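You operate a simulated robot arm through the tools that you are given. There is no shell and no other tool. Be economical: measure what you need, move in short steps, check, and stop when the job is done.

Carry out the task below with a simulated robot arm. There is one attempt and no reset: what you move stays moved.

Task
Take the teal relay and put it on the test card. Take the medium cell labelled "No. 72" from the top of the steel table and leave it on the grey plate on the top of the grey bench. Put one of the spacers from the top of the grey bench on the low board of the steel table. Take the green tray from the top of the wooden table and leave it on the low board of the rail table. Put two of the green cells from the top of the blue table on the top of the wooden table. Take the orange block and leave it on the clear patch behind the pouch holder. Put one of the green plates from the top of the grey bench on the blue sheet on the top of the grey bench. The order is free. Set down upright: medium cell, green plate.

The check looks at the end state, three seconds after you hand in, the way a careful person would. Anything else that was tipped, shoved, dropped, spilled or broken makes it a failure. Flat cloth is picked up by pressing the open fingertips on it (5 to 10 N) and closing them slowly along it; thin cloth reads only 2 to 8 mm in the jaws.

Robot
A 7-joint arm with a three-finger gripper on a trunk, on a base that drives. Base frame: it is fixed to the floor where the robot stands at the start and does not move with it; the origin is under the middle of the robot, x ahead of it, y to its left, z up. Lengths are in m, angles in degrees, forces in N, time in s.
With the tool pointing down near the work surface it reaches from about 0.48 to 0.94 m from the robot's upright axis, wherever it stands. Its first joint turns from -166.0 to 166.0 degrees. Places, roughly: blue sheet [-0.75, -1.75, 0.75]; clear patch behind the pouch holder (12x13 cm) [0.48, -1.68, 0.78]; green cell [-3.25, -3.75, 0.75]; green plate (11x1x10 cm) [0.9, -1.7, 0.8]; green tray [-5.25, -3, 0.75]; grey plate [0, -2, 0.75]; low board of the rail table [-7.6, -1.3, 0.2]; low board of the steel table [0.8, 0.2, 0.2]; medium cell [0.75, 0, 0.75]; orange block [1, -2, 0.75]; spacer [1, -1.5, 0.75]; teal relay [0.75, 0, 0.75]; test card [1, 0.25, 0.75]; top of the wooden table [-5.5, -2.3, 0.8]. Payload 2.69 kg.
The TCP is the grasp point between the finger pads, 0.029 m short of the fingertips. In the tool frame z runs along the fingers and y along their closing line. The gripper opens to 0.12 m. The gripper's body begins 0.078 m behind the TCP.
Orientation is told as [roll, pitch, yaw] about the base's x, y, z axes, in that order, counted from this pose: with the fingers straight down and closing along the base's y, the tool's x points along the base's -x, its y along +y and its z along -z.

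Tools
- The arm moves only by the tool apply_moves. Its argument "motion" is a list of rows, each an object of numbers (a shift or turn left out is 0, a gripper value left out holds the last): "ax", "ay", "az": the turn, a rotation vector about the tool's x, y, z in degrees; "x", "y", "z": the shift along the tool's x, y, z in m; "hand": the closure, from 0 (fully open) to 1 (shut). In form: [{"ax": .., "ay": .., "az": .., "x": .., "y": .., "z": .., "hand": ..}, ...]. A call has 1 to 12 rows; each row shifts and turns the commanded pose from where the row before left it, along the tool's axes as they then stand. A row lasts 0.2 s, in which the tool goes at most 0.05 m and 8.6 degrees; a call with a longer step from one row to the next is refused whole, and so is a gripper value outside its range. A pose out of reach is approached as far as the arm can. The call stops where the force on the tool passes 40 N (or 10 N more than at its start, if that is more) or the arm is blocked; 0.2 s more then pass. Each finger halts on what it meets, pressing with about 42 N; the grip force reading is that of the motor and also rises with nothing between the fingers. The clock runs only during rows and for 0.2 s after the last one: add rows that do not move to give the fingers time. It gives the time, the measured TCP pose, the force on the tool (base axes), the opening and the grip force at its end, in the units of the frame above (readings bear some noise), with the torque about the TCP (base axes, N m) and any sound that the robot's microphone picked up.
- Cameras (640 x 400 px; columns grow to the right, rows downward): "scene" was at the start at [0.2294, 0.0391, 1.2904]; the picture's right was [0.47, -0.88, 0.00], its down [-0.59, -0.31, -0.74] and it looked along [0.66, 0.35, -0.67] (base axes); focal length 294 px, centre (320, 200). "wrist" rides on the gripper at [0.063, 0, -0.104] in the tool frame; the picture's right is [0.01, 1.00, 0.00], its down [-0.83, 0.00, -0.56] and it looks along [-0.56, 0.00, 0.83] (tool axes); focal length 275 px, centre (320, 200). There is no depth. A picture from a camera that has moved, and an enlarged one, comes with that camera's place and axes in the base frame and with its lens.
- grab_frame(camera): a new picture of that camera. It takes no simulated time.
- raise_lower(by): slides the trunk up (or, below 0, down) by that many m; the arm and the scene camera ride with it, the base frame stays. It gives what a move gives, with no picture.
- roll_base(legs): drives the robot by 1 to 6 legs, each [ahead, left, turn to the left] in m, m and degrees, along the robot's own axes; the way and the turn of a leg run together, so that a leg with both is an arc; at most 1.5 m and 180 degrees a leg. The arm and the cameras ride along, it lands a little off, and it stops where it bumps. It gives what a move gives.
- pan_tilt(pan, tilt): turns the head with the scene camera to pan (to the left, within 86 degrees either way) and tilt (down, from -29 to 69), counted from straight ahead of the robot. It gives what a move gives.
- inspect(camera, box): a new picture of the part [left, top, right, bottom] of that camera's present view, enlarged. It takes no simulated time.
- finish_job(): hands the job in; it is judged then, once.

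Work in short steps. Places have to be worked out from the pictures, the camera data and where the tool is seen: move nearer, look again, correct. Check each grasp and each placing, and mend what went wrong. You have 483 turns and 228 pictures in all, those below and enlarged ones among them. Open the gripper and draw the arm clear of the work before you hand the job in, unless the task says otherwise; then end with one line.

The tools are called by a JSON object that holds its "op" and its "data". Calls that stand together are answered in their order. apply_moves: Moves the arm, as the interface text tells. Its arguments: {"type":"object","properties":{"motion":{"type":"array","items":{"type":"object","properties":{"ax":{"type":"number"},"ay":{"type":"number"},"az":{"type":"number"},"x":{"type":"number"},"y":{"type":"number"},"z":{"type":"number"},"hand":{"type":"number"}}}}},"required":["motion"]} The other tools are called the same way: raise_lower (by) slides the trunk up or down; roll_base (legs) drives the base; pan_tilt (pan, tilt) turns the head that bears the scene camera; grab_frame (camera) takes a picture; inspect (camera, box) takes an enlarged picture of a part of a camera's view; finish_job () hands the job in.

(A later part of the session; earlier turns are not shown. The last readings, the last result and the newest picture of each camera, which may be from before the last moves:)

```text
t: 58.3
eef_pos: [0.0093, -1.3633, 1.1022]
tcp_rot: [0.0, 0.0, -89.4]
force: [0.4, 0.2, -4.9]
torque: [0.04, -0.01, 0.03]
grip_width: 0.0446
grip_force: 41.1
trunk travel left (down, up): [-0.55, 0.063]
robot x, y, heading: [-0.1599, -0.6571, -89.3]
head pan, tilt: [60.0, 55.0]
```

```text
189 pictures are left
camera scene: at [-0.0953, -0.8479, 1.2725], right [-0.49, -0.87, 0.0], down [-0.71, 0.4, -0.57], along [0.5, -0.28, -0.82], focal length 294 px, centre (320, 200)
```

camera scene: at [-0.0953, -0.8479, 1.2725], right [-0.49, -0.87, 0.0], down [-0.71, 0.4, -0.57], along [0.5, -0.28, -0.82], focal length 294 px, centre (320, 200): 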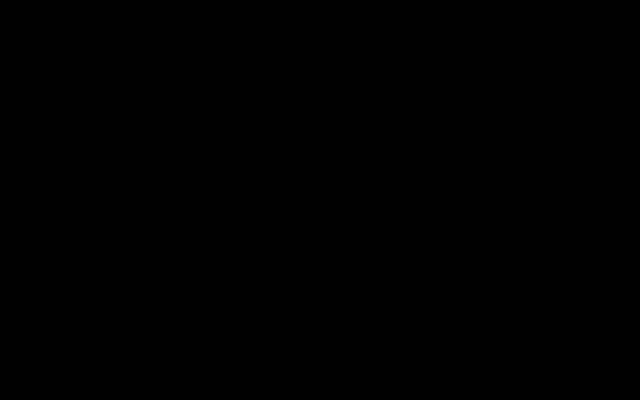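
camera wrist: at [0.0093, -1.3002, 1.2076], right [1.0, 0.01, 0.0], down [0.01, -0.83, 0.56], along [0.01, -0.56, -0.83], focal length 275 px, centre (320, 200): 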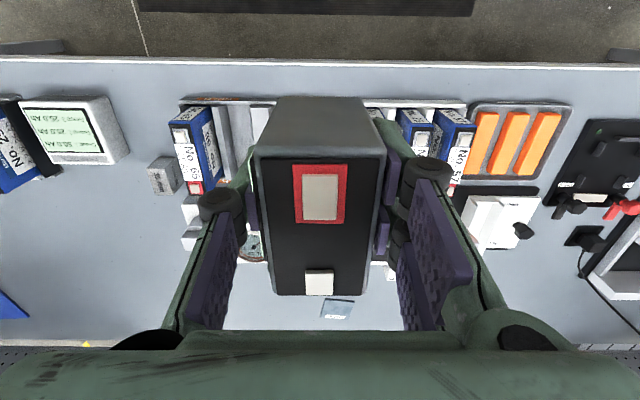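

I'll drive left 0.22 and ahead 0.34 to bring the plate in reach, keeping the arm high.

{"op": "roll_base", "data": {"legs": [[0.2, 0.22, 0], [0.14, 0, 0]]}}

{"op": "pan_tilt", "data": {"pan": -20, "tilt": 35}}

{"op": "grab_frame", "data": {"camera": "scene"}}

{"op": "grab_frame", "data": {"camera": "wrist"}}

```text
t: 61.5
eef_pos: [0.2323, -1.7005, 1.1029]
tcp_rot: [0.0, 0.1, -89.4]
force: [-0.6, 0.0, -5.1]
torque: [0.03, 0.0, 0.0]
grip_width: 0.0447
grip_force: 42.2
trunk travel left (down, up): [-0.55, 0.063]
robot x, y, heading: [0.0633, -0.9931, -89.3]
head pan, tilt: [60.0, 55.0]
```

```text
t: 63.0
eef_pos: [0.2317, -1.7008, 1.1038]
tcp_rot: [0.1, 0.0, -89.6]
force: [0.1, 0.6, -4.8]
torque: [0.06, -0.01, -0.01]
grip_width: 0.0446
grip_force: 42.1
trunk travel left (down, up): [-0.55, 0.063]
robot x, y, heading: [0.0646, -0.9929, -89.7]
head pan, tilt: [-20.0, 35.0]
```

```text
188 pictures are left
camera scene: at [0.0354, -1.2323, 1.3007], right [-0.94, 0.33, 0.0], down [0.19, 0.54, -0.82], along [-0.27, -0.77, -0.57], focal length 294 px, centre (320, 200)
```

scene: 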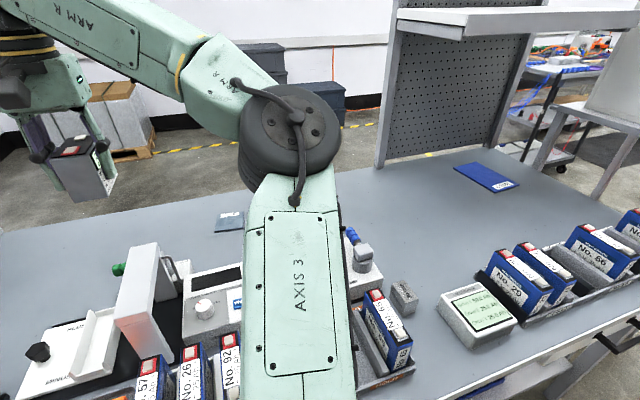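

```text
187 pictures are left
camera wrist: at [0.232, -1.6372, 1.2075], right [1.0, 0.01, 0.0], down [0.01, -0.83, 0.56], along [0.01, -0.56, -0.83], focal length 275 px, centre (320, 200)
```

wrist: 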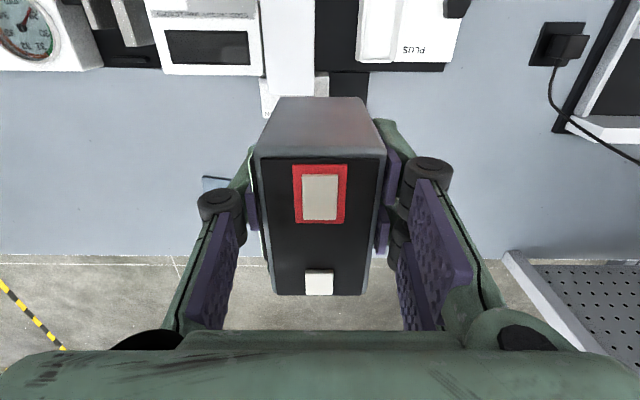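

The plate is visible in the scene view; I zoom to measure its corners.

{"op": "inspect", "data": {"camera": "scene", "box": [190, 197, 254, 237]}}

{"op": "inspect", "data": {"camera": "wrist", "box": [160, 150, 256, 210]}}

```text
10.00 times, centred on (222, 217) of scene
camera zoom: at [0.0354, -1.2323, 1.3007], right [-0.94, 0.33, 0.0], down [0.19, 0.54, -0.82], along [-0.27, -0.77, -0.57], focal length 2940 px, centre (1300, 30)
```

zoom: 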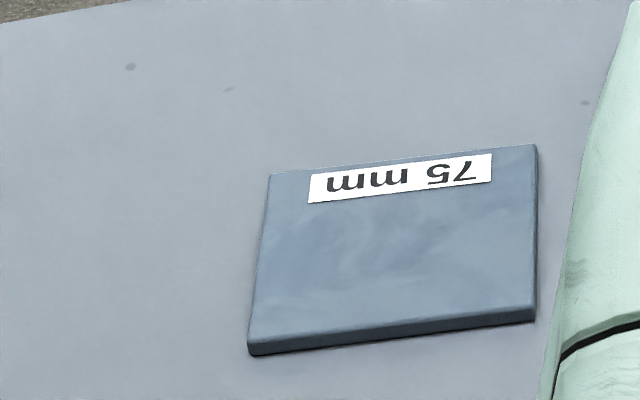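

```text
6.67 times, centred on (208, 180) of wrist
camera zoom: at [0.232, -1.6372, 1.2075], right [1.0, 0.01, 0.0], down [0.01, -0.83, 0.56], along [0.01, -0.56, -0.83], focal length 1835 px, centre (1067, 333)
```

zoom: 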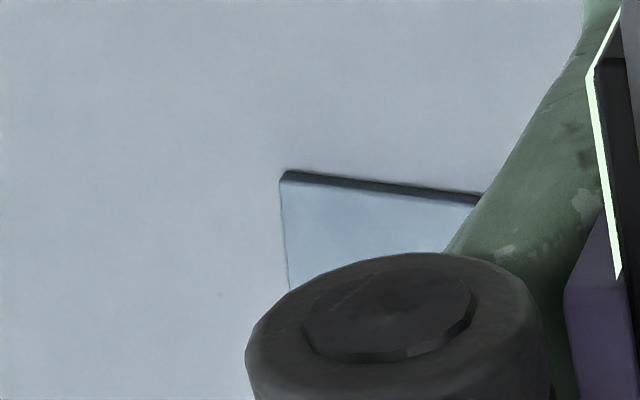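

The plate (75 mm square) has centre (0.061, −1.919), top z≈0.783, yaw about −10°. I drive 4 cm nearer for reach.

{"op": "roll_base", "data": {"legs": [[0.04, 0, 0]]}}

```text
t: 63.9
eef_pos: [0.2314, -1.7421, 1.1023]
tcp_rot: [0.0, 0.1, -89.6]
force: [-0.4, -1.1, -4.5]
torque: [0.08, 0.01, -0.01]
grip_width: 0.0446
grip_force: 42.3
trunk travel left (down, up): [-0.55, 0.063]
robot x, y, heading: [0.0643, -1.0301, -89.6]
head pan, tilt: [-20.0, 35.0]
```

{"op": "apply_moves", "data": {"motion": [{"x": -0.0294, "y": -0.0285}, {"x": -0.0294, "y": -0.0285}, {"x": -0.0294, "y": -0.0285}, {"x": -0.0294, "y": -0.0285}, {"x": -0.0294, "y": -0.0285}, {"x": -0.0294, "y": -0.0285}, {"az": 5}, {"az": 5}, {"z": 0.045}, {"z": 0.045}, {}]}}

{"op": "grab_frame", "data": {"camera": "scene"}}

{"op": "grab_frame", "data": {"camera": "wrist"}}

```text
t: 66.3
eef_pos: [0.1062, -1.8703, 1.0101]
tcp_rot: [0.1, 0.2, -99.6]
force: [1.0, 0.0, -4.7]
torque: [0.07, -0.01, 0.0]
grip_width: 0.0449
grip_force: 42.3
out of reach, approached as far as the arm can: row 5, 6
trunk travel left (down, up): [-0.55, 0.063]
robot x, y, heading: [0.0648, -1.0313, -89.8]
head pan, tilt: [-20.0, 35.0]
```

```text
184 pictures are left
camera scene: at [0.0355, -1.2721, 1.3008], right [-0.94, 0.34, 0.0], down [0.19, 0.54, -0.82], along [-0.27, -0.77, -0.57], focal length 294 px, centre (320, 200)
```

scene: 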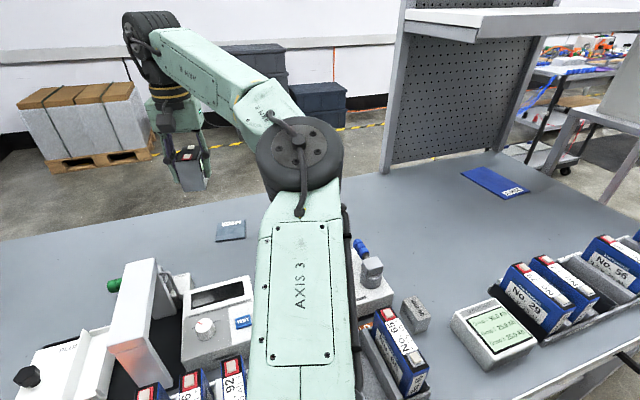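

```text
183 pictures are left
camera wrist: at [0.1172, -1.8096, 1.1153], right [0.99, -0.16, 0.0], down [-0.13, -0.82, 0.56], along [-0.09, -0.55, -0.83], focal length 275 px, centre (320, 200)
```

wrist: 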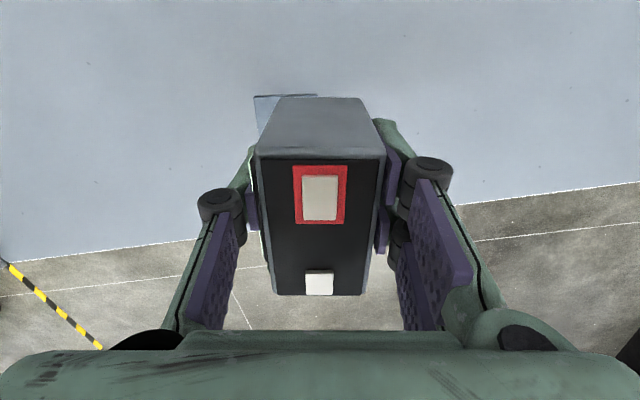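

At this lower height it's in reach; I go the remaining way and lower to 0.93.

{"op": "apply_moves", "data": {"motion": [{"z": 0.04}, {"x": -0.0274, "y": -0.0182}, {"x": -0.0274, "y": -0.0182}, {"z": 0.04}, {}]}}

{"op": "inspect", "data": {"camera": "scene", "box": [170, 160, 330, 260]}}

{"op": "grab_frame", "data": {"camera": "wrist"}}

```text
t: 67.5
eef_pos: [0.0598, -1.9203, 0.9317]
tcp_rot: [0.0, 0.1, -99.6]
force: [-0.2, -0.2, -4.8]
torque: [0.05, -0.04, -0.01]
grip_width: 0.0445
grip_force: 42.2
trunk travel left (down, up): [-0.55, 0.063]
robot x, y, heading: [0.0618, -1.031, -89.8]
head pan, tilt: [-20.0, 35.0]
```

```text
4.00 times, centred on (250, 210) of scene
camera zoom: at [0.0355, -1.2722, 1.3008], right [-0.94, 0.34, 0.0], down [0.19, 0.54, -0.82], along [-0.27, -0.77, -0.57], focal length 1176 px, centre (600, 160)
```

zoom: 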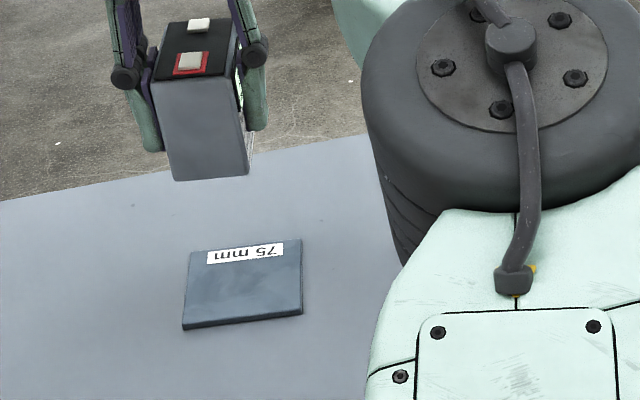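

```text
181 pictures are left
camera wrist: at [0.0704, -1.8578, 1.0362], right [0.99, -0.16, 0.0], down [-0.13, -0.82, 0.55], along [-0.09, -0.55, -0.83], focal length 275 px, centre (320, 200)
```

wrist: 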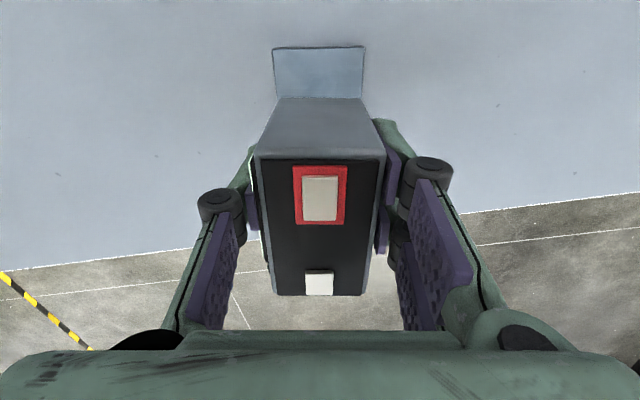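

Well aligned. I shift 3 mm back and lower to near contact.

{"op": "apply_moves", "data": {"motion": [{"x": 0.003, "y": 0.001, "z": 0.04}, {"z": 0.035}, {"z": 0.01}, {"z": 0.004}, {"z": 0.003}, {}]}}

{"op": "inspect", "data": {"camera": "scene", "box": [170, 160, 330, 260]}}

```text
t: 68.9
eef_pos: [0.0639, -1.9163, 0.8397]
tcp_rot: [-0.1, 0.2, -99.5]
force: [0.3, -0.2, -4.3]
torque: [0.02, -0.04, 0.0]
grip_width: 0.0446
grip_force: 42.2
trunk travel left (down, up): [-0.55, 0.063]
robot x, y, heading: [0.0653, -1.0298, -89.5]
head pan, tilt: [-20.0, 35.0]
```

```text
4.00 times, centred on (250, 210) of scene
camera zoom: at [0.0354, -1.2723, 1.3007], right [-0.94, 0.34, 0.0], down [0.19, 0.54, -0.82], along [-0.27, -0.77, -0.57], focal length 1176 px, centre (600, 160)
```

zoom: 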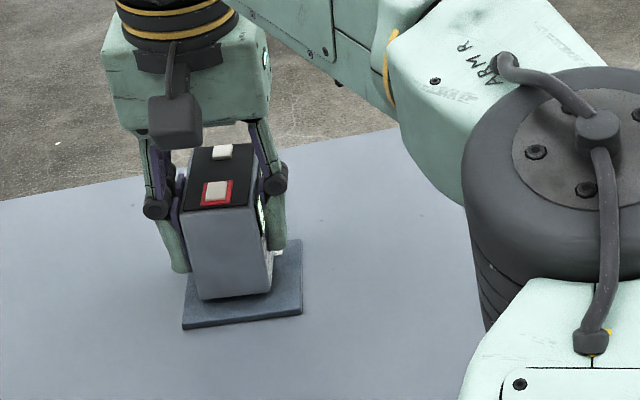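

Still hanging (−4.3 N); I lower in 2 mm steps until the plate carries it.

{"op": "apply_moves", "data": {"motion": [{"z": 0.002}, {"z": 0.002}, {}]}}

{"op": "apply_moves", "data": {"motion": [{"z": 0.002}, {"z": 0.002}, {}]}}

```text
t: 69.7
eef_pos: [0.0617, -1.9168, 0.8363]
tcp_rot: [0.0, 0.2, -99.6]
force: [0.5, 0.2, -5.3]
torque: [0.05, -0.02, 0.04]
grip_width: 0.0447
grip_force: 41.8
trunk travel left (down, up): [-0.55, 0.063]
robot x, y, heading: [0.0658, -1.0324, -89.5]
head pan, tilt: [-20.0, 35.0]
```

```text
t: 70.5
eef_pos: [0.0625, -1.9173, 0.8344]
tcp_rot: [-0.1, -0.1, -99.5]
force: [0.1, -1.9, 7.1]
torque: [-0.11, 0.11, 0.03]
grip_width: 0.0445
grip_force: 41.8
trunk travel left (down, up): [-0.55, 0.063]
robot x, y, heading: [0.0673, -1.0321, -89.7]
head pan, tilt: [-20.0, 35.0]
```

Contact. I release and rise.

{"op": "apply_moves", "data": {"motion": [{"hand": 0.6}, {"hand": 0.45}, {"hand": 0.3}, {"hand": 0.2}, {}, {}]}}

{"op": "apply_moves", "data": {"motion": [{"z": -0.03}, {"z": -0.04}, {"z": -0.05}, {"z": -0.05}, {}]}}

{"op": "inspect", "data": {"camera": "scene", "box": [170, 160, 330, 260]}}

{"op": "grab_frame", "data": {"camera": "wrist"}}

```text
t: 71.9
eef_pos: [0.0621, -1.9174, 0.8326]
tcp_rot: [-0.1, 0.0, -99.6]
force: [-0.3, 0.1, -0.8]
torque: [-0.02, 0.02, -0.01]
grip_width: 0.0961
grip_force: 0.1
trunk travel left (down, up): [-0.55, 0.063]
robot x, y, heading: [0.0608, -1.0353, -89.7]
head pan, tilt: [-20.0, 35.0]
```

```text
t: 73.1
eef_pos: [0.0623, -1.9163, 1.0029]
tcp_rot: [0.0, 0.1, -99.4]
force: [-0.2, 0.8, 0.7]
torque: [0.03, -0.01, 0.0]
grip_width: 0.0962
grip_force: 0.1
trunk travel left (down, up): [-0.55, 0.063]
robot x, y, heading: [0.0654, -1.0333, -89.6]
head pan, tilt: [-20.0, 35.0]
```

```text
4.00 times, centred on (250, 210) of scene
camera zoom: at [0.0353, -1.2719, 1.3008], right [-0.94, 0.34, 0.0], down [0.19, 0.54, -0.82], along [-0.27, -0.77, -0.57], focal length 1176 px, centre (600, 160)
```

zoom: 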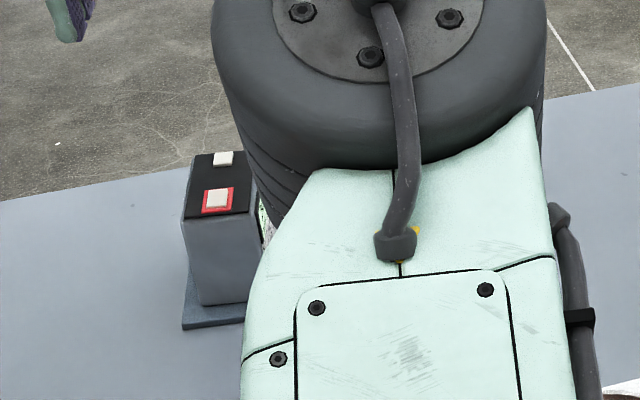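

```text
178 pictures are left
camera wrist: at [0.0734, -1.8543, 1.1071], right [0.99, -0.16, 0.0], down [-0.13, -0.82, 0.55], along [-0.09, -0.55, -0.83], focal length 275 px, centre (320, 200)
```

wrist: 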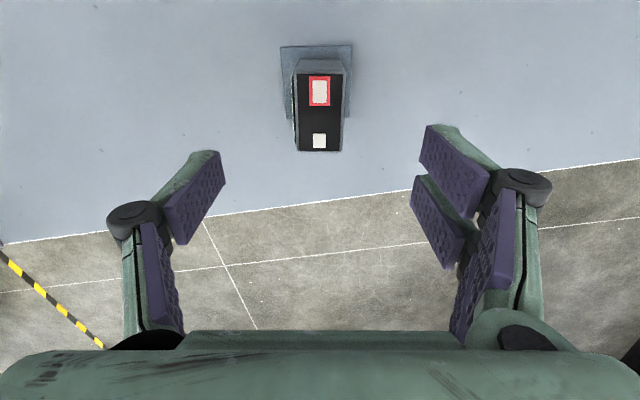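

The cell stands on the plate. I retract the arm toward the robot, back away and drive left to view the other end of the bench.

{"op": "apply_moves", "data": {"motion": [{"az": -5, "x": 0.045, "z": -0.01}, {"az": -5, "x": 0.045, "z": -0.01}, {"x": 0.045, "z": -0.02}, {"x": 0.045, "z": -0.02}, {"x": 0.045, "z": -0.02}, {"x": 0.045, "z": -0.02}, {"x": 0.045}, {"x": 0.045}, {}]}}

{"op": "roll_base", "data": {"legs": [[-0.3, 0, 0], [0, 0.6, 0]]}}

{"op": "pan_tilt", "data": {"pan": 0, "tilt": 30}}

{"op": "grab_frame", "data": {"camera": "scene"}}

```text
t: 75.1
eef_pos: [0.0723, -1.5586, 1.1024]
tcp_rot: [-0.1, 0.1, -89.6]
force: [0.0, 0.6, 0.6]
torque: [-0.02, -0.03, 0.01]
grip_width: 0.096
grip_force: 0.0
trunk travel left (down, up): [-0.55, 0.063]
robot x, y, heading: [0.0656, -1.0342, -89.7]
head pan, tilt: [-20.0, 35.0]
```

```text
t: 81.9
eef_pos: [0.6643, -1.2581, 1.1023]
tcp_rot: [0.0, 0.1, -89.8]
force: [-0.1, -0.2, 0.8]
torque: [-0.01, 0.03, 0.01]
grip_width: 0.0959
grip_force: 0.0
trunk travel left (down, up): [-0.55, 0.063]
robot x, y, heading: [0.6599, -0.7316, -90.1]
head pan, tilt: [-20.0, 35.0]
```

```text
t: 82.7
eef_pos: [0.6645, -1.2576, 1.1014]
tcp_rot: [0.0, 0.1, -89.7]
force: [0.6, -0.3, 1.1]
torque: [0.02, 0.01, 0.0]
grip_width: 0.096
grip_force: 0.1
trunk travel left (down, up): [-0.55, 0.063]
robot x, y, heading: [0.6585, -0.7316, -89.8]
head pan, tilt: [0.0, 30.0]
```

```text
177 pictures are left
camera scene: at [0.6597, -0.9779, 1.3086], right [-1.0, 0.0, 0.0], down [0.0, 0.5, -0.87], along [0.0, -0.87, -0.5], focal length 294 px, centre (320, 200)
```

scene: 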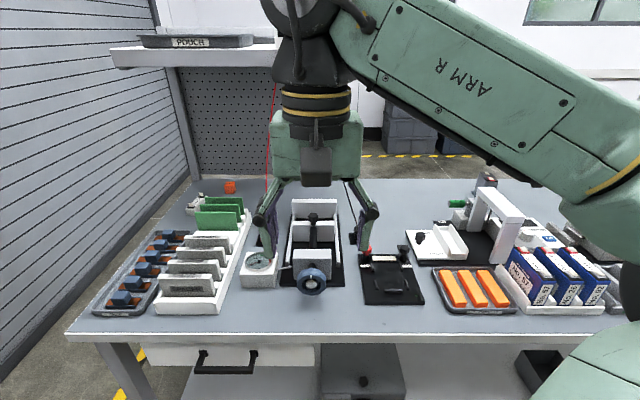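

I can see the green plates and spacer rack at left. I use the wrist camera for a view past the arm, and zoom on the left racks.

{"op": "grab_frame", "data": {"camera": "wrist"}}

{"op": "inspect", "data": {"camera": "scene", "box": [80, 170, 280, 320]}}

{"op": "inspect", "data": {"camera": "scene", "box": [260, 170, 480, 320]}}

```text
176 pictures are left
camera wrist: at [0.6641, -1.1952, 1.2067], right [1.0, 0.01, 0.0], down [0.01, -0.83, 0.56], along [0.0, -0.56, -0.83], focal length 275 px, centre (320, 200)
```

wrist: 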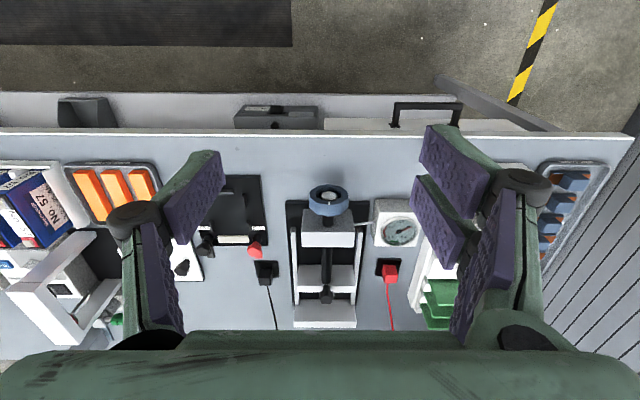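

```text
2.67 times, centred on (180, 245) of scene
camera zoom: at [0.6597, -0.9779, 1.3086], right [-1.0, 0.0, 0.0], down [0.0, 0.5, -0.87], along [0.0, -0.87, -0.5], focal length 784 px, centre (693, 80)
```

zoom: 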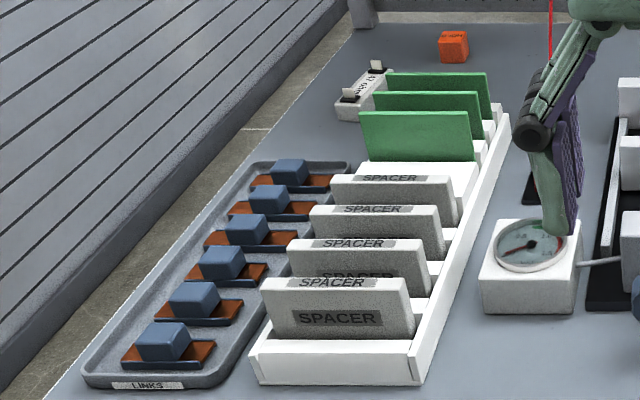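

```text
2.67 times, centred on (370, 245) of scene
camera zoom: at [0.6597, -0.9779, 1.3086], right [-1.0, 0.0, 0.0], down [0.0, 0.5, -0.87], along [0.0, -0.87, -0.5], focal length 784 px, centre (187, 80)
```

zoom: 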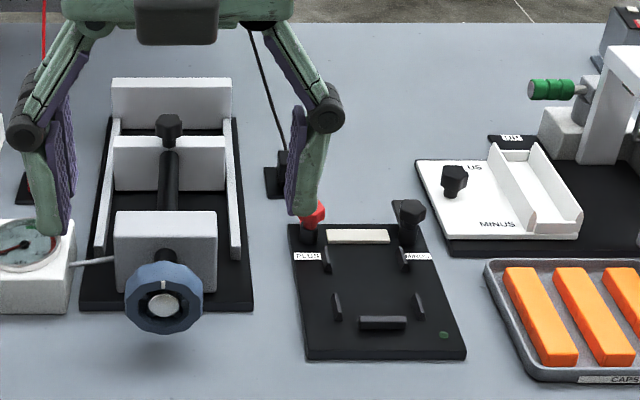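

Red cable hangs near x≈0.82 and the orange block is at about (1.0, −1.97) near a shelf. I drive left 0.45 for a clearer look at the block, shelf and racks.

{"op": "roll_base", "data": {"legs": [[0, 0.45, 0]]}}

{"op": "pan_tilt", "data": {"pan": -15, "tilt": 20}}

{"op": "grab_frame", "data": {"camera": "scene"}}

{"op": "grab_frame", "data": {"camera": "wrist"}}

```text
t: 86.7
eef_pos: [1.1087, -1.2573, 1.1017]
tcp_rot: [0.0, 0.0, -89.9]
force: [0.1, 0.9, 0.3]
torque: [0.04, 0.0, 0.0]
grip_width: 0.0961
grip_force: 0.1
trunk travel left (down, up): [-0.55, 0.063]
robot x, y, heading: [1.105, -0.7296, -90.0]
head pan, tilt: [0.0, 30.0]
```

```text
t: 87.5
eef_pos: [1.1094, -1.2562, 1.1017]
tcp_rot: [0.0, 0.0, -89.8]
force: [-0.4, 0.3, -0.4]
torque: [-0.01, 0.01, 0.02]
grip_width: 0.0959
grip_force: 0.1
trunk travel left (down, up): [-0.55, 0.063]
robot x, y, heading: [1.1053, -0.7308, -89.8]
head pan, tilt: [-15.0, 20.0]
```

```text
173 pictures are left
camera scene: at [1.0815, -0.9764, 1.3247], right [-0.97, 0.26, 0.0], down [0.09, 0.33, -0.94], along [-0.24, -0.91, -0.34], focal length 294 px, centre (320, 200)
```

scene: 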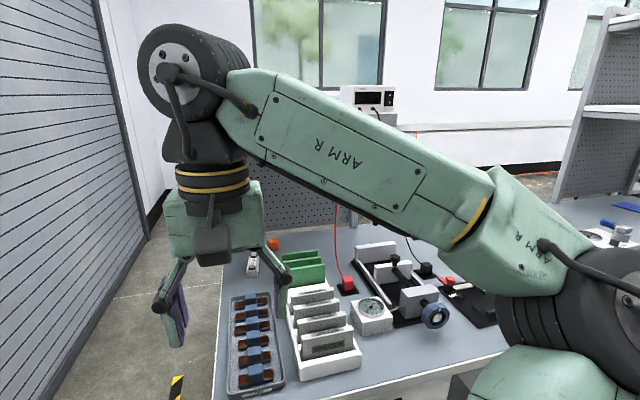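

```text
172 pictures are left
camera wrist: at [1.1094, -1.1942, 1.2067], right [1.0, 0.01, 0.0], down [0.0, -0.83, 0.56], along [0.0, -0.56, -0.83], focal length 275 px, centre (320, 200)
```

wrist: 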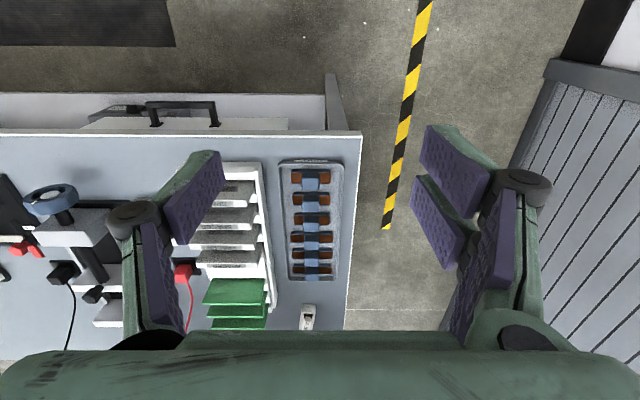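

{"op": "inspect", "data": {"camera": "scene", "box": [220, 200, 348, 280]}}

{"op": "inspect", "data": {"camera": "scene", "box": [230, 60, 430, 240]}}

```text
5.00 times, centred on (284, 240) of scene
camera zoom: at [1.0815, -0.9764, 1.3247], right [-0.97, 0.26, 0.0], down [0.09, 0.33, -0.94], along [-0.24, -0.91, -0.34], focal length 1470 px, centre (500, 0)
```

zoom: 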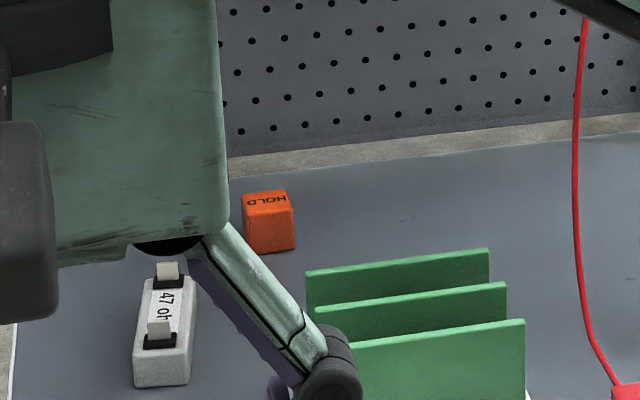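

```text
2.22 times, centred on (330, 150) of scene
camera zoom: at [1.0815, -0.9764, 1.3247], right [-0.97, 0.26, 0.0], down [0.09, 0.33, -0.94], along [-0.24, -0.91, -0.34], focal length 653 px, centre (298, 311)
```

zoom: 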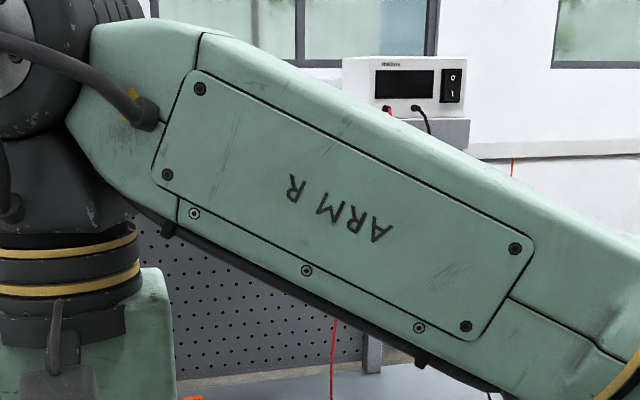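

Shelf's underside is near z≈1.24 from y≈−1.75 back, so I must approach the block low. I lower and narrow the gripper here in front of the bench, then drive in 0.33 m.

{"op": "apply_moves", "data": {"motion": [{"z": 0.045, "hand": 0.5}, {"z": 0.045}, {"z": 0.045}, {"z": 0.045}, {}]}}

{"op": "roll_base", "data": {"legs": [[0.3, 0, 0]]}}

{"op": "pan_tilt", "data": {"pan": 20, "tilt": 20}}

{"op": "grab_frame", "data": {"camera": "scene"}}

{"op": "grab_frame", "data": {"camera": "wrist"}}

```text
t: 88.7
eef_pos: [1.1096, -1.2572, 0.9216]
tcp_rot: [0.0, -0.1, -89.9]
force: [0.0, -0.5, 0.0]
torque: [-0.02, -0.01, 0.04]
grip_width: 0.0599
grip_force: 0.1
trunk travel left (down, up): [-0.55, 0.063]
robot x, y, heading: [1.1061, -0.731, -90.0]
head pan, tilt: [-15.0, 20.0]
```

```text
t: 90.7
eef_pos: [1.1113, -1.5594, 0.9223]
tcp_rot: [0.1, 0.1, -89.9]
force: [-0.2, -0.5, -0.6]
torque: [0.04, 0.03, -0.04]
grip_width: 0.0601
grip_force: 0.1
trunk travel left (down, up): [-0.55, 0.063]
robot x, y, heading: [1.107, -1.0329, -90.0]
head pan, tilt: [-15.0, 20.0]
```

```text
t: 91.8
eef_pos: [1.112, -1.5573, 0.9213]
tcp_rot: [0.0, 0.0, -90.0]
force: [0.4, -0.3, -0.1]
torque: [0.01, -0.02, -0.02]
grip_width: 0.0602
grip_force: 0.1
trunk travel left (down, up): [-0.55, 0.063]
robot x, y, heading: [1.1071, -1.0294, -89.9]
head pan, tilt: [20.0, 20.0]
```

```text
169 pictures are left
camera scene: at [1.1378, -1.2754, 1.3247], right [-0.94, -0.34, 0.0], down [-0.12, 0.32, -0.94], along [0.32, -0.88, -0.34], focal length 294 px, centre (320, 200)
```

scene: 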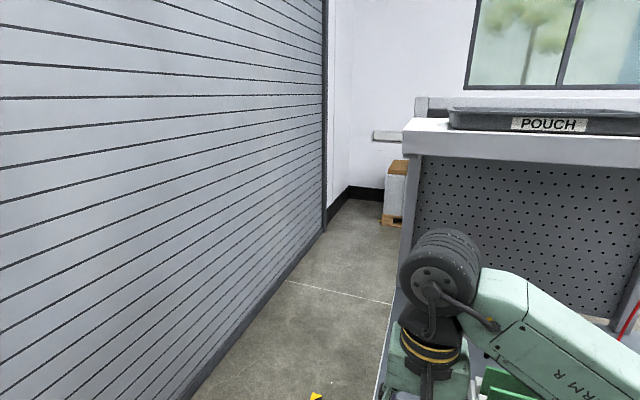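

```text
168 pictures are left
camera wrist: at [1.1107, -1.4955, 1.0262], right [1.0, 0.01, 0.0], down [0.01, -0.83, 0.56], along [0.0, -0.56, -0.83], focal length 275 px, centre (320, 200)
```

wrist: 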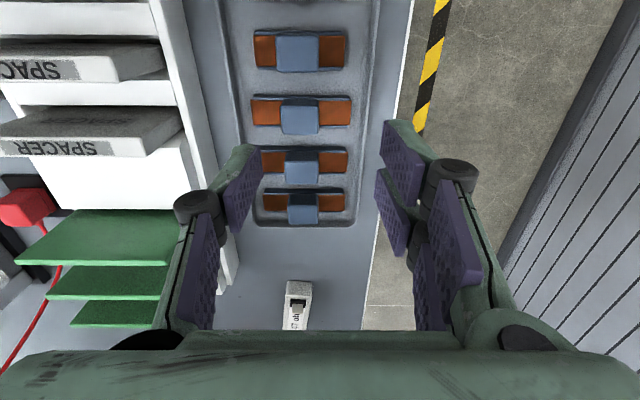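

Shelf corner is confirmed at (1.17, −1.78, ~1.23); wrist top is TCP+0.28. I lower to 0.90 and slide in along x≈1.11, then shift sideways behind the plates.

{"op": "apply_moves", "data": {"motion": [{"z": 0.022}, {"x": -0.045}, {"x": -0.045}, {"x": -0.045}, {"x": -0.045}, {"x": -0.045}, {"x": -0.045}, {"x": -0.03}, {}]}}

{"op": "grab_frame", "data": {"camera": "wrist"}}

{"op": "grab_frame", "data": {"camera": "scene"}}

```text
t: 93.8
eef_pos: [1.1107, -1.8587, 0.8994]
tcp_rot: [-0.1, 0.0, -89.9]
force: [-0.8, -0.3, 0.3]
torque: [0.01, 0.0, 0.0]
grip_width: 0.06
grip_force: 0.0
trunk travel left (down, up): [-0.55, 0.063]
robot x, y, heading: [1.1027, -1.0311, -89.9]
head pan, tilt: [20.0, 20.0]
```

```text
167 pictures are left
camera wrist: at [1.1114, -1.7956, 1.0035], right [1.0, 0.01, 0.0], down [0.01, -0.83, 0.56], along [0.0, -0.56, -0.83], focal length 275 px, centre (320, 200)
```

wrist: 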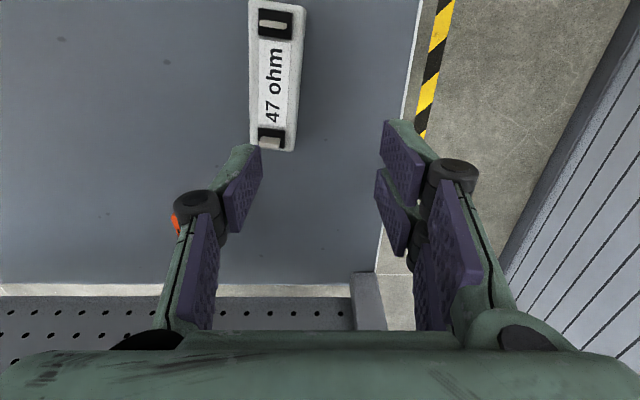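

```text
166 pictures are left
camera scene: at [1.1378, -1.2753, 1.3247], right [-0.94, -0.34, 0.0], down [-0.12, 0.32, -0.94], along [0.32, -0.88, -0.34], focal length 294 px, centre (320, 200)
```

scene: 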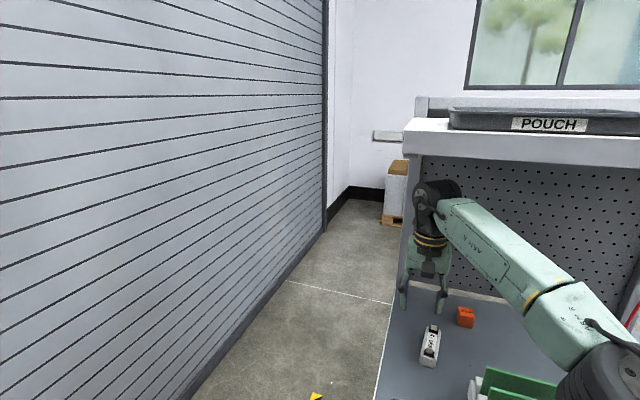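

Under the shelf with room to spare. I shift 0.11 m to the right (−x) and look at the block.

{"op": "apply_moves", "data": {"motion": [{"y": -0.04, "hand": 0.3}, {"y": -0.04}, {"y": -0.03}, {}, {}]}}

{"op": "grab_frame", "data": {"camera": "wrist"}}

```text
t: 95.0
eef_pos: [1.0019, -1.858, 0.9002]
tcp_rot: [0.0, 0.0, -89.9]
force: [-0.6, 0.5, -0.1]
torque: [-0.02, -0.01, 0.01]
grip_width: 0.0839
grip_force: 0.1
trunk travel left (down, up): [-0.55, 0.063]
robot x, y, heading: [1.1071, -1.0298, -90.3]
head pan, tilt: [20.0, 20.0]
```

```text
165 pictures are left
camera wrist: at [1.0015, -1.7949, 1.0044], right [1.0, 0.01, 0.0], down [0.01, -0.83, 0.56], along [0.0, -0.56, -0.83], focal length 275 px, centre (320, 200)
```

wrist: 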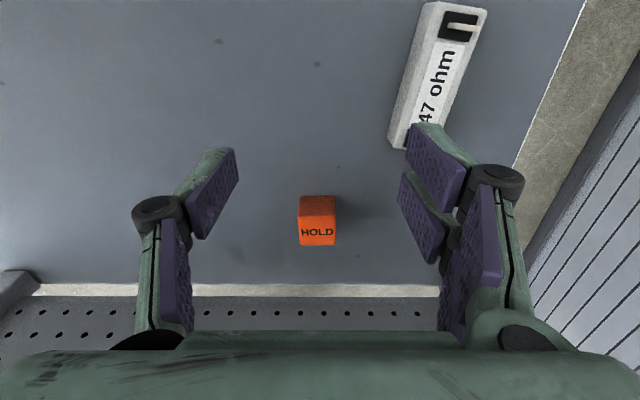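

Block centre ≈ (1.0, −1.958), ~3.3 cm wide. I move above and descend around it.

{"op": "apply_moves", "data": {"motion": [{"x": -0.035, "z": 0.01}, {"x": -0.035, "z": 0.01}, {"x": -0.03, "z": 0.015}, {}]}}

{"op": "grab_frame", "data": {"camera": "wrist"}}

```text
t: 96.0
eef_pos: [1.0025, -1.9479, 0.871]
tcp_rot: [0.0, -0.1, -90.0]
force: [0.5, -0.9, -0.3]
torque: [0.02, 0.04, -0.02]
grip_width: 0.0841
grip_force: 0.2
out of reach, approached as far as the arm can: row 3
trunk travel left (down, up): [-0.55, 0.063]
robot x, y, heading: [1.1058, -1.0313, -90.1]
head pan, tilt: [20.0, 20.0]
```

```text
164 pictures are left
camera wrist: at [1.0017, -1.8854, 0.9747], right [1.0, 0.01, 0.0], down [0.01, -0.83, 0.56], along [0.0, -0.56, -0.83], focal length 275 px, centre (320, 200)
```

wrist: 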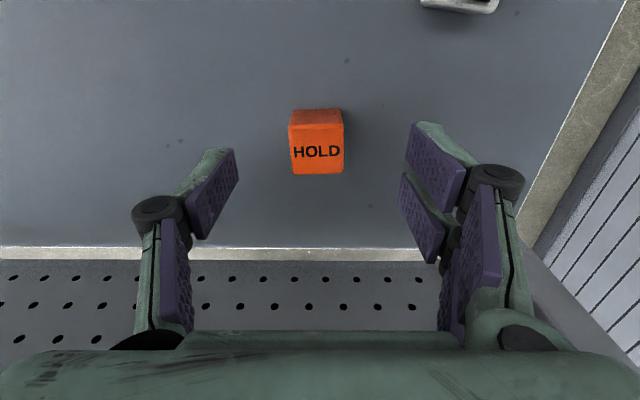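

Slightly short of reach; I creep the base 2.5 cm ahead.

{"op": "roll_base", "data": {"legs": [[0.025, 0, 0]]}}

{"op": "apply_moves", "data": {"motion": [{}, {}]}}

```text
t: 96.8
eef_pos: [1.0015, -1.9737, 0.8699]
tcp_rot: [-0.1, 0.1, -89.9]
force: [0.4, 0.8, -0.6]
torque: [0.03, 0.02, 0.02]
grip_width: 0.0836
grip_force: 0.0
trunk travel left (down, up): [-0.55, 0.063]
robot x, y, heading: [1.1079, -1.0571, -89.9]
head pan, tilt: [20.0, 20.0]
```

```text
t: 97.4
eef_pos: [1.0017, -1.9729, 0.87]
tcp_rot: [0.1, 0.0, -89.8]
force: [-0.4, -0.3, 0.5]
torque: [0.0, -0.01, 0.04]
grip_width: 0.0841
grip_force: 0.0
trunk travel left (down, up): [-0.55, 0.063]
robot x, y, heading: [1.1085, -1.0556, -89.7]
head pan, tilt: [20.0, 20.0]
```

Now pull back 1.5 cm and descend, then grip.

{"op": "apply_moves", "data": {"motion": [{"x": 0.015, "y": -0.002, "z": 0.01}, {"z": 0.025}, {"z": 0.015}, {"z": 0.006}, {}]}}

{"op": "grab_frame", "data": {"camera": "wrist"}}

```text
t: 98.6
eef_pos: [0.9999, -1.9572, 0.8136]
tcp_rot: [-0.1, 0.0, -89.9]
force: [-0.6, -0.3, -0.1]
torque: [0.02, -0.02, 0.01]
grip_width: 0.084
grip_force: 0.1
trunk travel left (down, up): [-0.55, 0.063]
robot x, y, heading: [1.1049, -1.0585, -89.9]
head pan, tilt: [20.0, 20.0]
```

```text
163 pictures are left
camera wrist: at [0.9992, -1.895, 0.9188], right [1.0, 0.01, 0.0], down [0.0, -0.83, 0.56], along [0.0, -0.56, -0.83], focal length 275 px, centre (320, 200)
```

wrist: 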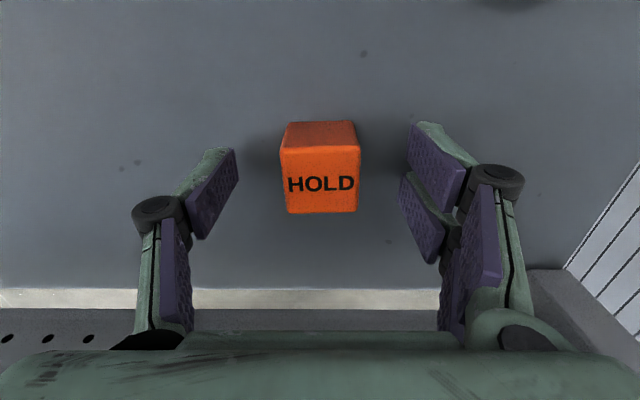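

{"op": "apply_moves", "data": {"motion": [{"hand": 1.0}, {}, {}, {}, {}, {}, {}, {}]}}

{"op": "apply_moves", "data": {"motion": [{"z": -0.005}, {"z": -0.01}, {"z": -0.02}, {}]}}

{"op": "grab_frame", "data": {"camera": "wrist"}}

```text
t: 100.4
eef_pos: [0.9986, -1.9567, 0.8152]
tcp_rot: [0.0, 0.0, -90.0]
force: [-0.5, 0.1, 0.6]
torque: [0.01, -0.02, 0.04]
grip_width: 0.0326
grip_force: 41.7
trunk travel left (down, up): [-0.55, 0.063]
robot x, y, heading: [1.1052, -1.0558, -89.9]
head pan, tilt: [20.0, 20.0]
```

```text
t: 101.4
eef_pos: [0.999, -1.9574, 0.8498]
tcp_rot: [0.1, 0.2, -89.8]
force: [-0.5, 0.0, 0.0]
torque: [0.0, -0.02, -0.01]
grip_width: 0.033
grip_force: 42.0
trunk travel left (down, up): [-0.55, 0.063]
robot x, y, heading: [1.1078, -1.0544, -89.8]
head pan, tilt: [20.0, 20.0]
```

```text
162 pictures are left
camera wrist: at [0.9994, -1.8944, 0.954], right [1.0, 0.01, 0.0], down [0.01, -0.83, 0.56], along [0.0, -0.55, -0.83], focal length 275 px, centre (320, 200)
```

wrist: 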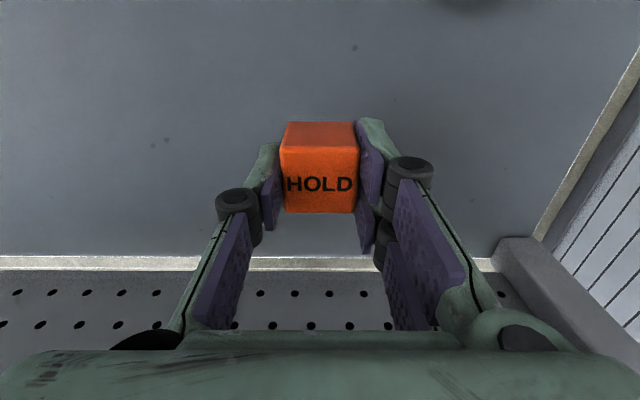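

Block held. I retrace the path out: back, sideways to x≈1.11, then toward the robot.

{"op": "apply_moves", "data": {"motion": [{"x": 0.035, "z": -0.015}, {"x": 0.035, "z": -0.015}, {"x": 0.03, "z": -0.015}, {"y": 0.04}, {"y": 0.04}, {"y": 0.03}, {"x": 0.045}, {"x": 0.045}, {"x": 0.045}, {"x": 0.045}, {"x": 0.045}, {}]}}

{"op": "apply_moves", "data": {"motion": [{"x": 0.045}, {"x": 0.045, "z": -0.01}, {"z": -0.05}, {"z": -0.05}, {"z": -0.05}, {"z": -0.05}, {}]}}

```text
t: 104.0
eef_pos: [1.1105, -1.6321, 0.8952]
tcp_rot: [0.1, 0.0, -90.0]
force: [-0.3, 0.9, -0.3]
torque: [0.02, -0.02, 0.01]
grip_width: 0.0329
grip_force: 42.3
trunk travel left (down, up): [-0.55, 0.063]
robot x, y, heading: [1.1041, -1.0558, -89.9]
head pan, tilt: [20.0, 20.0]
```

```text
t: 105.6
eef_pos: [1.1095, -1.5424, 1.1053]
tcp_rot: [-0.1, 0.1, -89.9]
force: [0.6, -1.2, -0.6]
torque: [-0.06, -0.02, -0.01]
grip_width: 0.0328
grip_force: 41.6
trunk travel left (down, up): [-0.55, 0.063]
robot x, y, heading: [1.1078, -1.0538, -89.8]
head pan, tilt: [20.0, 20.0]
```

I back off, drive right to x≈0.49, and come forward again in front of the pouch holder.

{"op": "roll_base", "data": {"legs": [[-0.28, 0, 0], [0, -0.6, 0], [0.2, 0, 0]]}}

{"op": "pan_tilt", "data": {"pan": 20, "tilt": 35}}

{"op": "grab_frame", "data": {"camera": "scene"}}

{"op": "grab_frame", "data": {"camera": "wrist"}}

```text
t: 113.5
eef_pos: [0.5062, -1.4622, 1.1058]
tcp_rot: [0.0, 0.1, -90.0]
force: [0.4, -0.1, 0.1]
torque: [0.01, -0.01, 0.03]
grip_width: 0.0329
grip_force: 42.1
trunk travel left (down, up): [-0.55, 0.063]
robot x, y, heading: [0.5027, -0.9767, -89.7]
head pan, tilt: [20.0, 20.0]
```

```text
t: 114.2
eef_pos: [0.5073, -1.4622, 1.1057]
tcp_rot: [0.1, 0.1, -89.9]
force: [0.2, 0.6, 0.6]
torque: [0.01, 0.01, 0.03]
grip_width: 0.033
grip_force: 42.0
trunk travel left (down, up): [-0.55, 0.063]
robot x, y, heading: [0.5032, -0.9746, -89.8]
head pan, tilt: [20.0, 35.0]
```

```text
161 pictures are left
camera scene: at [0.5334, -1.214, 1.3009], right [-0.94, -0.34, 0.0], down [-0.2, 0.54, -0.82], along [0.28, -0.77, -0.57], focal length 294 px, centre (320, 200)
```

scene: 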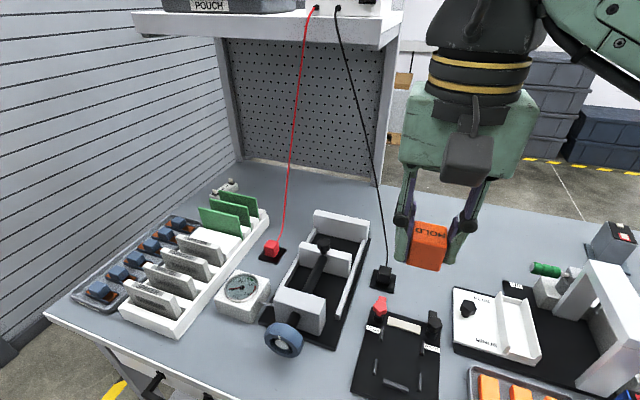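

```text
160 pictures are left
camera wrist: at [0.5067, -1.3991, 1.2099], right [1.0, 0.01, 0.0], down [0.0, -0.83, 0.56], along [0.0, -0.56, -0.83], focal length 275 px, centre (320, 200)
```

wrist: 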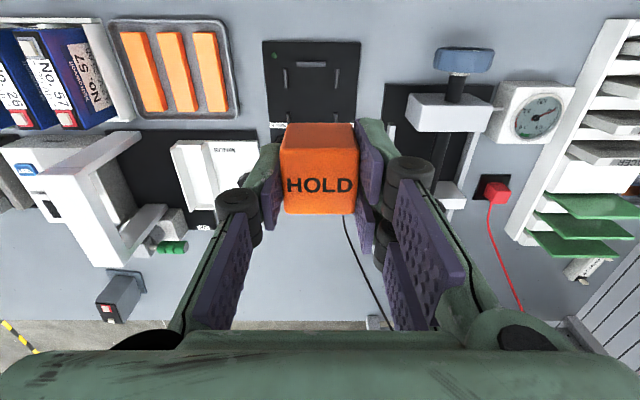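

Target spot (0.47, −1.68) is clear between the black plug (x≈0.55) and the white plate (x≈0.40). I move over it and lower partway.

{"op": "apply_moves", "data": {"motion": [{"x": -0.044, "y": -0.007}, {"x": -0.044, "y": -0.007}, {"x": -0.044, "y": -0.007}, {"x": -0.044, "y": -0.007}, {"x": -0.042, "y": -0.008}, {"z": 0.05}, {"z": 0.05}, {"z": 0.05}, {"z": 0.05}, {}]}}

{"op": "grab_frame", "data": {"camera": "scene"}}

{"op": "grab_frame", "data": {"camera": "wrist"}}

```text
t: 116.4
eef_pos: [0.4697, -1.6799, 0.9044]
tcp_rot: [0.0, -0.1, -90.1]
force: [0.6, -0.6, 0.4]
torque: [0.02, 0.0, 0.02]
grip_width: 0.0327
grip_force: 42.6
trunk travel left (down, up): [-0.55, 0.063]
robot x, y, heading: [0.5006, -0.972, -89.8]
head pan, tilt: [20.0, 35.0]
```

```text
159 pictures are left
camera scene: at [0.5334, -1.214, 1.3009], right [-0.94, -0.34, 0.0], down [-0.2, 0.54, -0.82], along [0.28, -0.77, -0.57], focal length 294 px, centre (320, 200)
```

scene: 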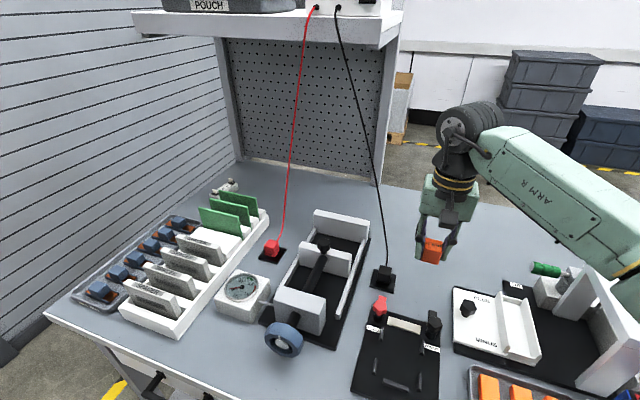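

```text
158 pictures are left
camera wrist: at [0.4706, -1.6171, 1.0098], right [1.0, 0.01, 0.0], down [0.0, -0.83, 0.56], along [0.0, -0.56, -0.83], focal length 275 px, centre (320, 200)
```

wrist: 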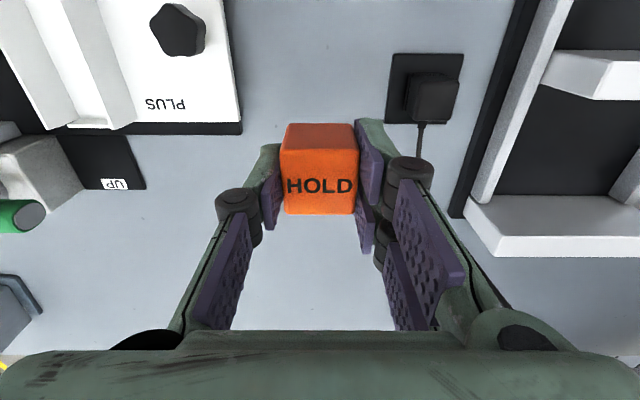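

I nudge 8 mm away from the plug's cable and lower to contact.

{"op": "apply_moves", "data": {"motion": [{"y": -0.008, "z": 0.03}, {"z": 0.035}, {"z": 0.015}, {"z": 0.004}, {"z": 0.003}, {}]}}

{"op": "apply_moves", "data": {"motion": [{"z": 0.002}, {}]}}

{"op": "inspect", "data": {"camera": "scene", "box": [340, 180, 500, 340]}}

```text
t: 117.8
eef_pos: [0.4634, -1.6804, 0.8189]
tcp_rot: [0.0, 0.0, -90.0]
force: [0.1, 0.5, -0.3]
torque: [0.0, -0.01, 0.0]
grip_width: 0.0328
grip_force: 41.9
trunk travel left (down, up): [-0.55, 0.063]
robot x, y, heading: [0.4993, -0.973, -90.1]
head pan, tilt: [20.0, 35.0]
```

```text
t: 118.4
eef_pos: [0.463, -1.6792, 0.8174]
tcp_rot: [0.0, 0.1, -90.0]
force: [-0.5, -0.2, 0.0]
torque: [0.01, -0.04, -0.01]
grip_width: 0.0331
grip_force: 41.8
trunk travel left (down, up): [-0.55, 0.063]
robot x, y, heading: [0.5035, -0.976, -90.0]
head pan, tilt: [20.0, 35.0]
```

```text
2.50 times, centred on (420, 260) of scene
camera zoom: at [0.5333, -1.214, 1.3008], right [-0.94, -0.34, 0.0], down [-0.2, 0.54, -0.82], along [0.28, -0.77, -0.57], focal length 735 px, centre (70, 50)
```

zoom: 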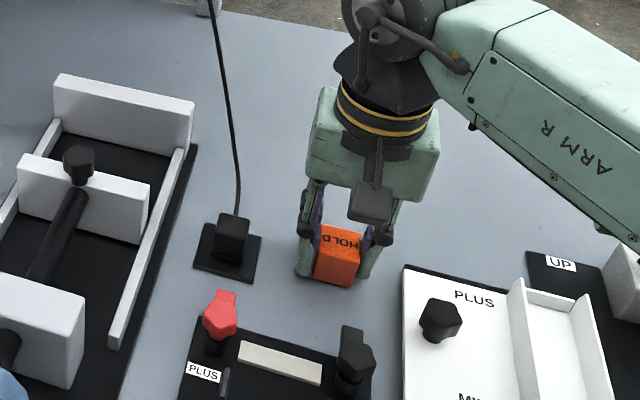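

Clear of the cable. I lower the last millimetres to contact.

{"op": "apply_moves", "data": {"motion": [{"z": 0.002}, {"z": 0.001}, {}]}}

{"op": "apply_moves", "data": {"motion": [{"z": 0.002}, {}]}}

```text
t: 119.2
eef_pos: [0.4624, -1.6792, 0.8148]
tcp_rot: [-0.1, -0.1, -90.0]
force: [-0.4, -1.1, 6.8]
torque: [-0.03, 0.08, 0.02]
grip_width: 0.0328
grip_force: 42.0
trunk travel left (down, up): [-0.55, 0.063]
robot x, y, heading: [0.5074, -0.9764, -89.9]
head pan, tilt: [20.0, 35.0]
```

```text
t: 119.8
eef_pos: [0.4629, -1.6789, 0.8143]
tcp_rot: [0.0, -0.2, -90.1]
force: [0.4, -5.6, 25.6]
torque: [0.06, 0.06, -0.01]
grip_width: 0.0327
grip_force: 41.9
trunk travel left (down, up): [-0.55, 0.063]
robot x, y, heading: [0.4985, -0.9734, -89.7]
head pan, tilt: [20.0, 35.0]
```

Firm contact; I ease up 2 mm, open to 6 cm and rise.

{"op": "apply_moves", "data": {"motion": [{"z": -0.002}, {"hand": 0.6}, {"hand": 0.5}, {}, {}]}}

{"op": "apply_moves", "data": {"motion": [{"z": -0.03}, {"z": -0.05}, {"z": -0.05}, {"z": -0.05}, {"z": -0.05}, {"x": 0.045}, {"x": 0.045}, {"x": 0.045}, {}]}}

{"op": "grab_frame", "data": {"camera": "scene"}}

```text
t: 121.0
eef_pos: [0.4632, -1.679, 0.8142]
tcp_rot: [0.0, 0.0, -90.1]
force: [-0.7, -0.3, -0.6]
torque: [0.03, 0.0, -0.02]
grip_width: 0.0601
grip_force: 0.1
trunk travel left (down, up): [-0.55, 0.063]
robot x, y, heading: [0.5052, -0.9769, -89.7]
head pan, tilt: [20.0, 35.0]
```

```text
t: 123.0
eef_pos: [0.4628, -1.5439, 1.0434]
tcp_rot: [0.0, 0.0, -90.0]
force: [-0.4, 0.1, 0.1]
torque: [0.01, -0.01, -0.02]
grip_width: 0.06
grip_force: 0.0
trunk travel left (down, up): [-0.55, 0.063]
robot x, y, heading: [0.5039, -0.9753, -90.3]
head pan, tilt: [20.0, 35.0]
```

```text
156 pictures are left
camera scene: at [0.5333, -1.214, 1.3008], right [-0.94, -0.34, 0.0], down [-0.2, 0.54, -0.82], along [0.28, -0.77, -0.57], focal length 294 px, centre (320, 200)
```

scene: 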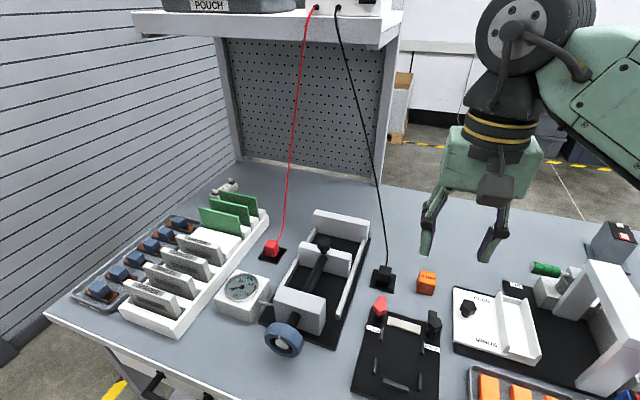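

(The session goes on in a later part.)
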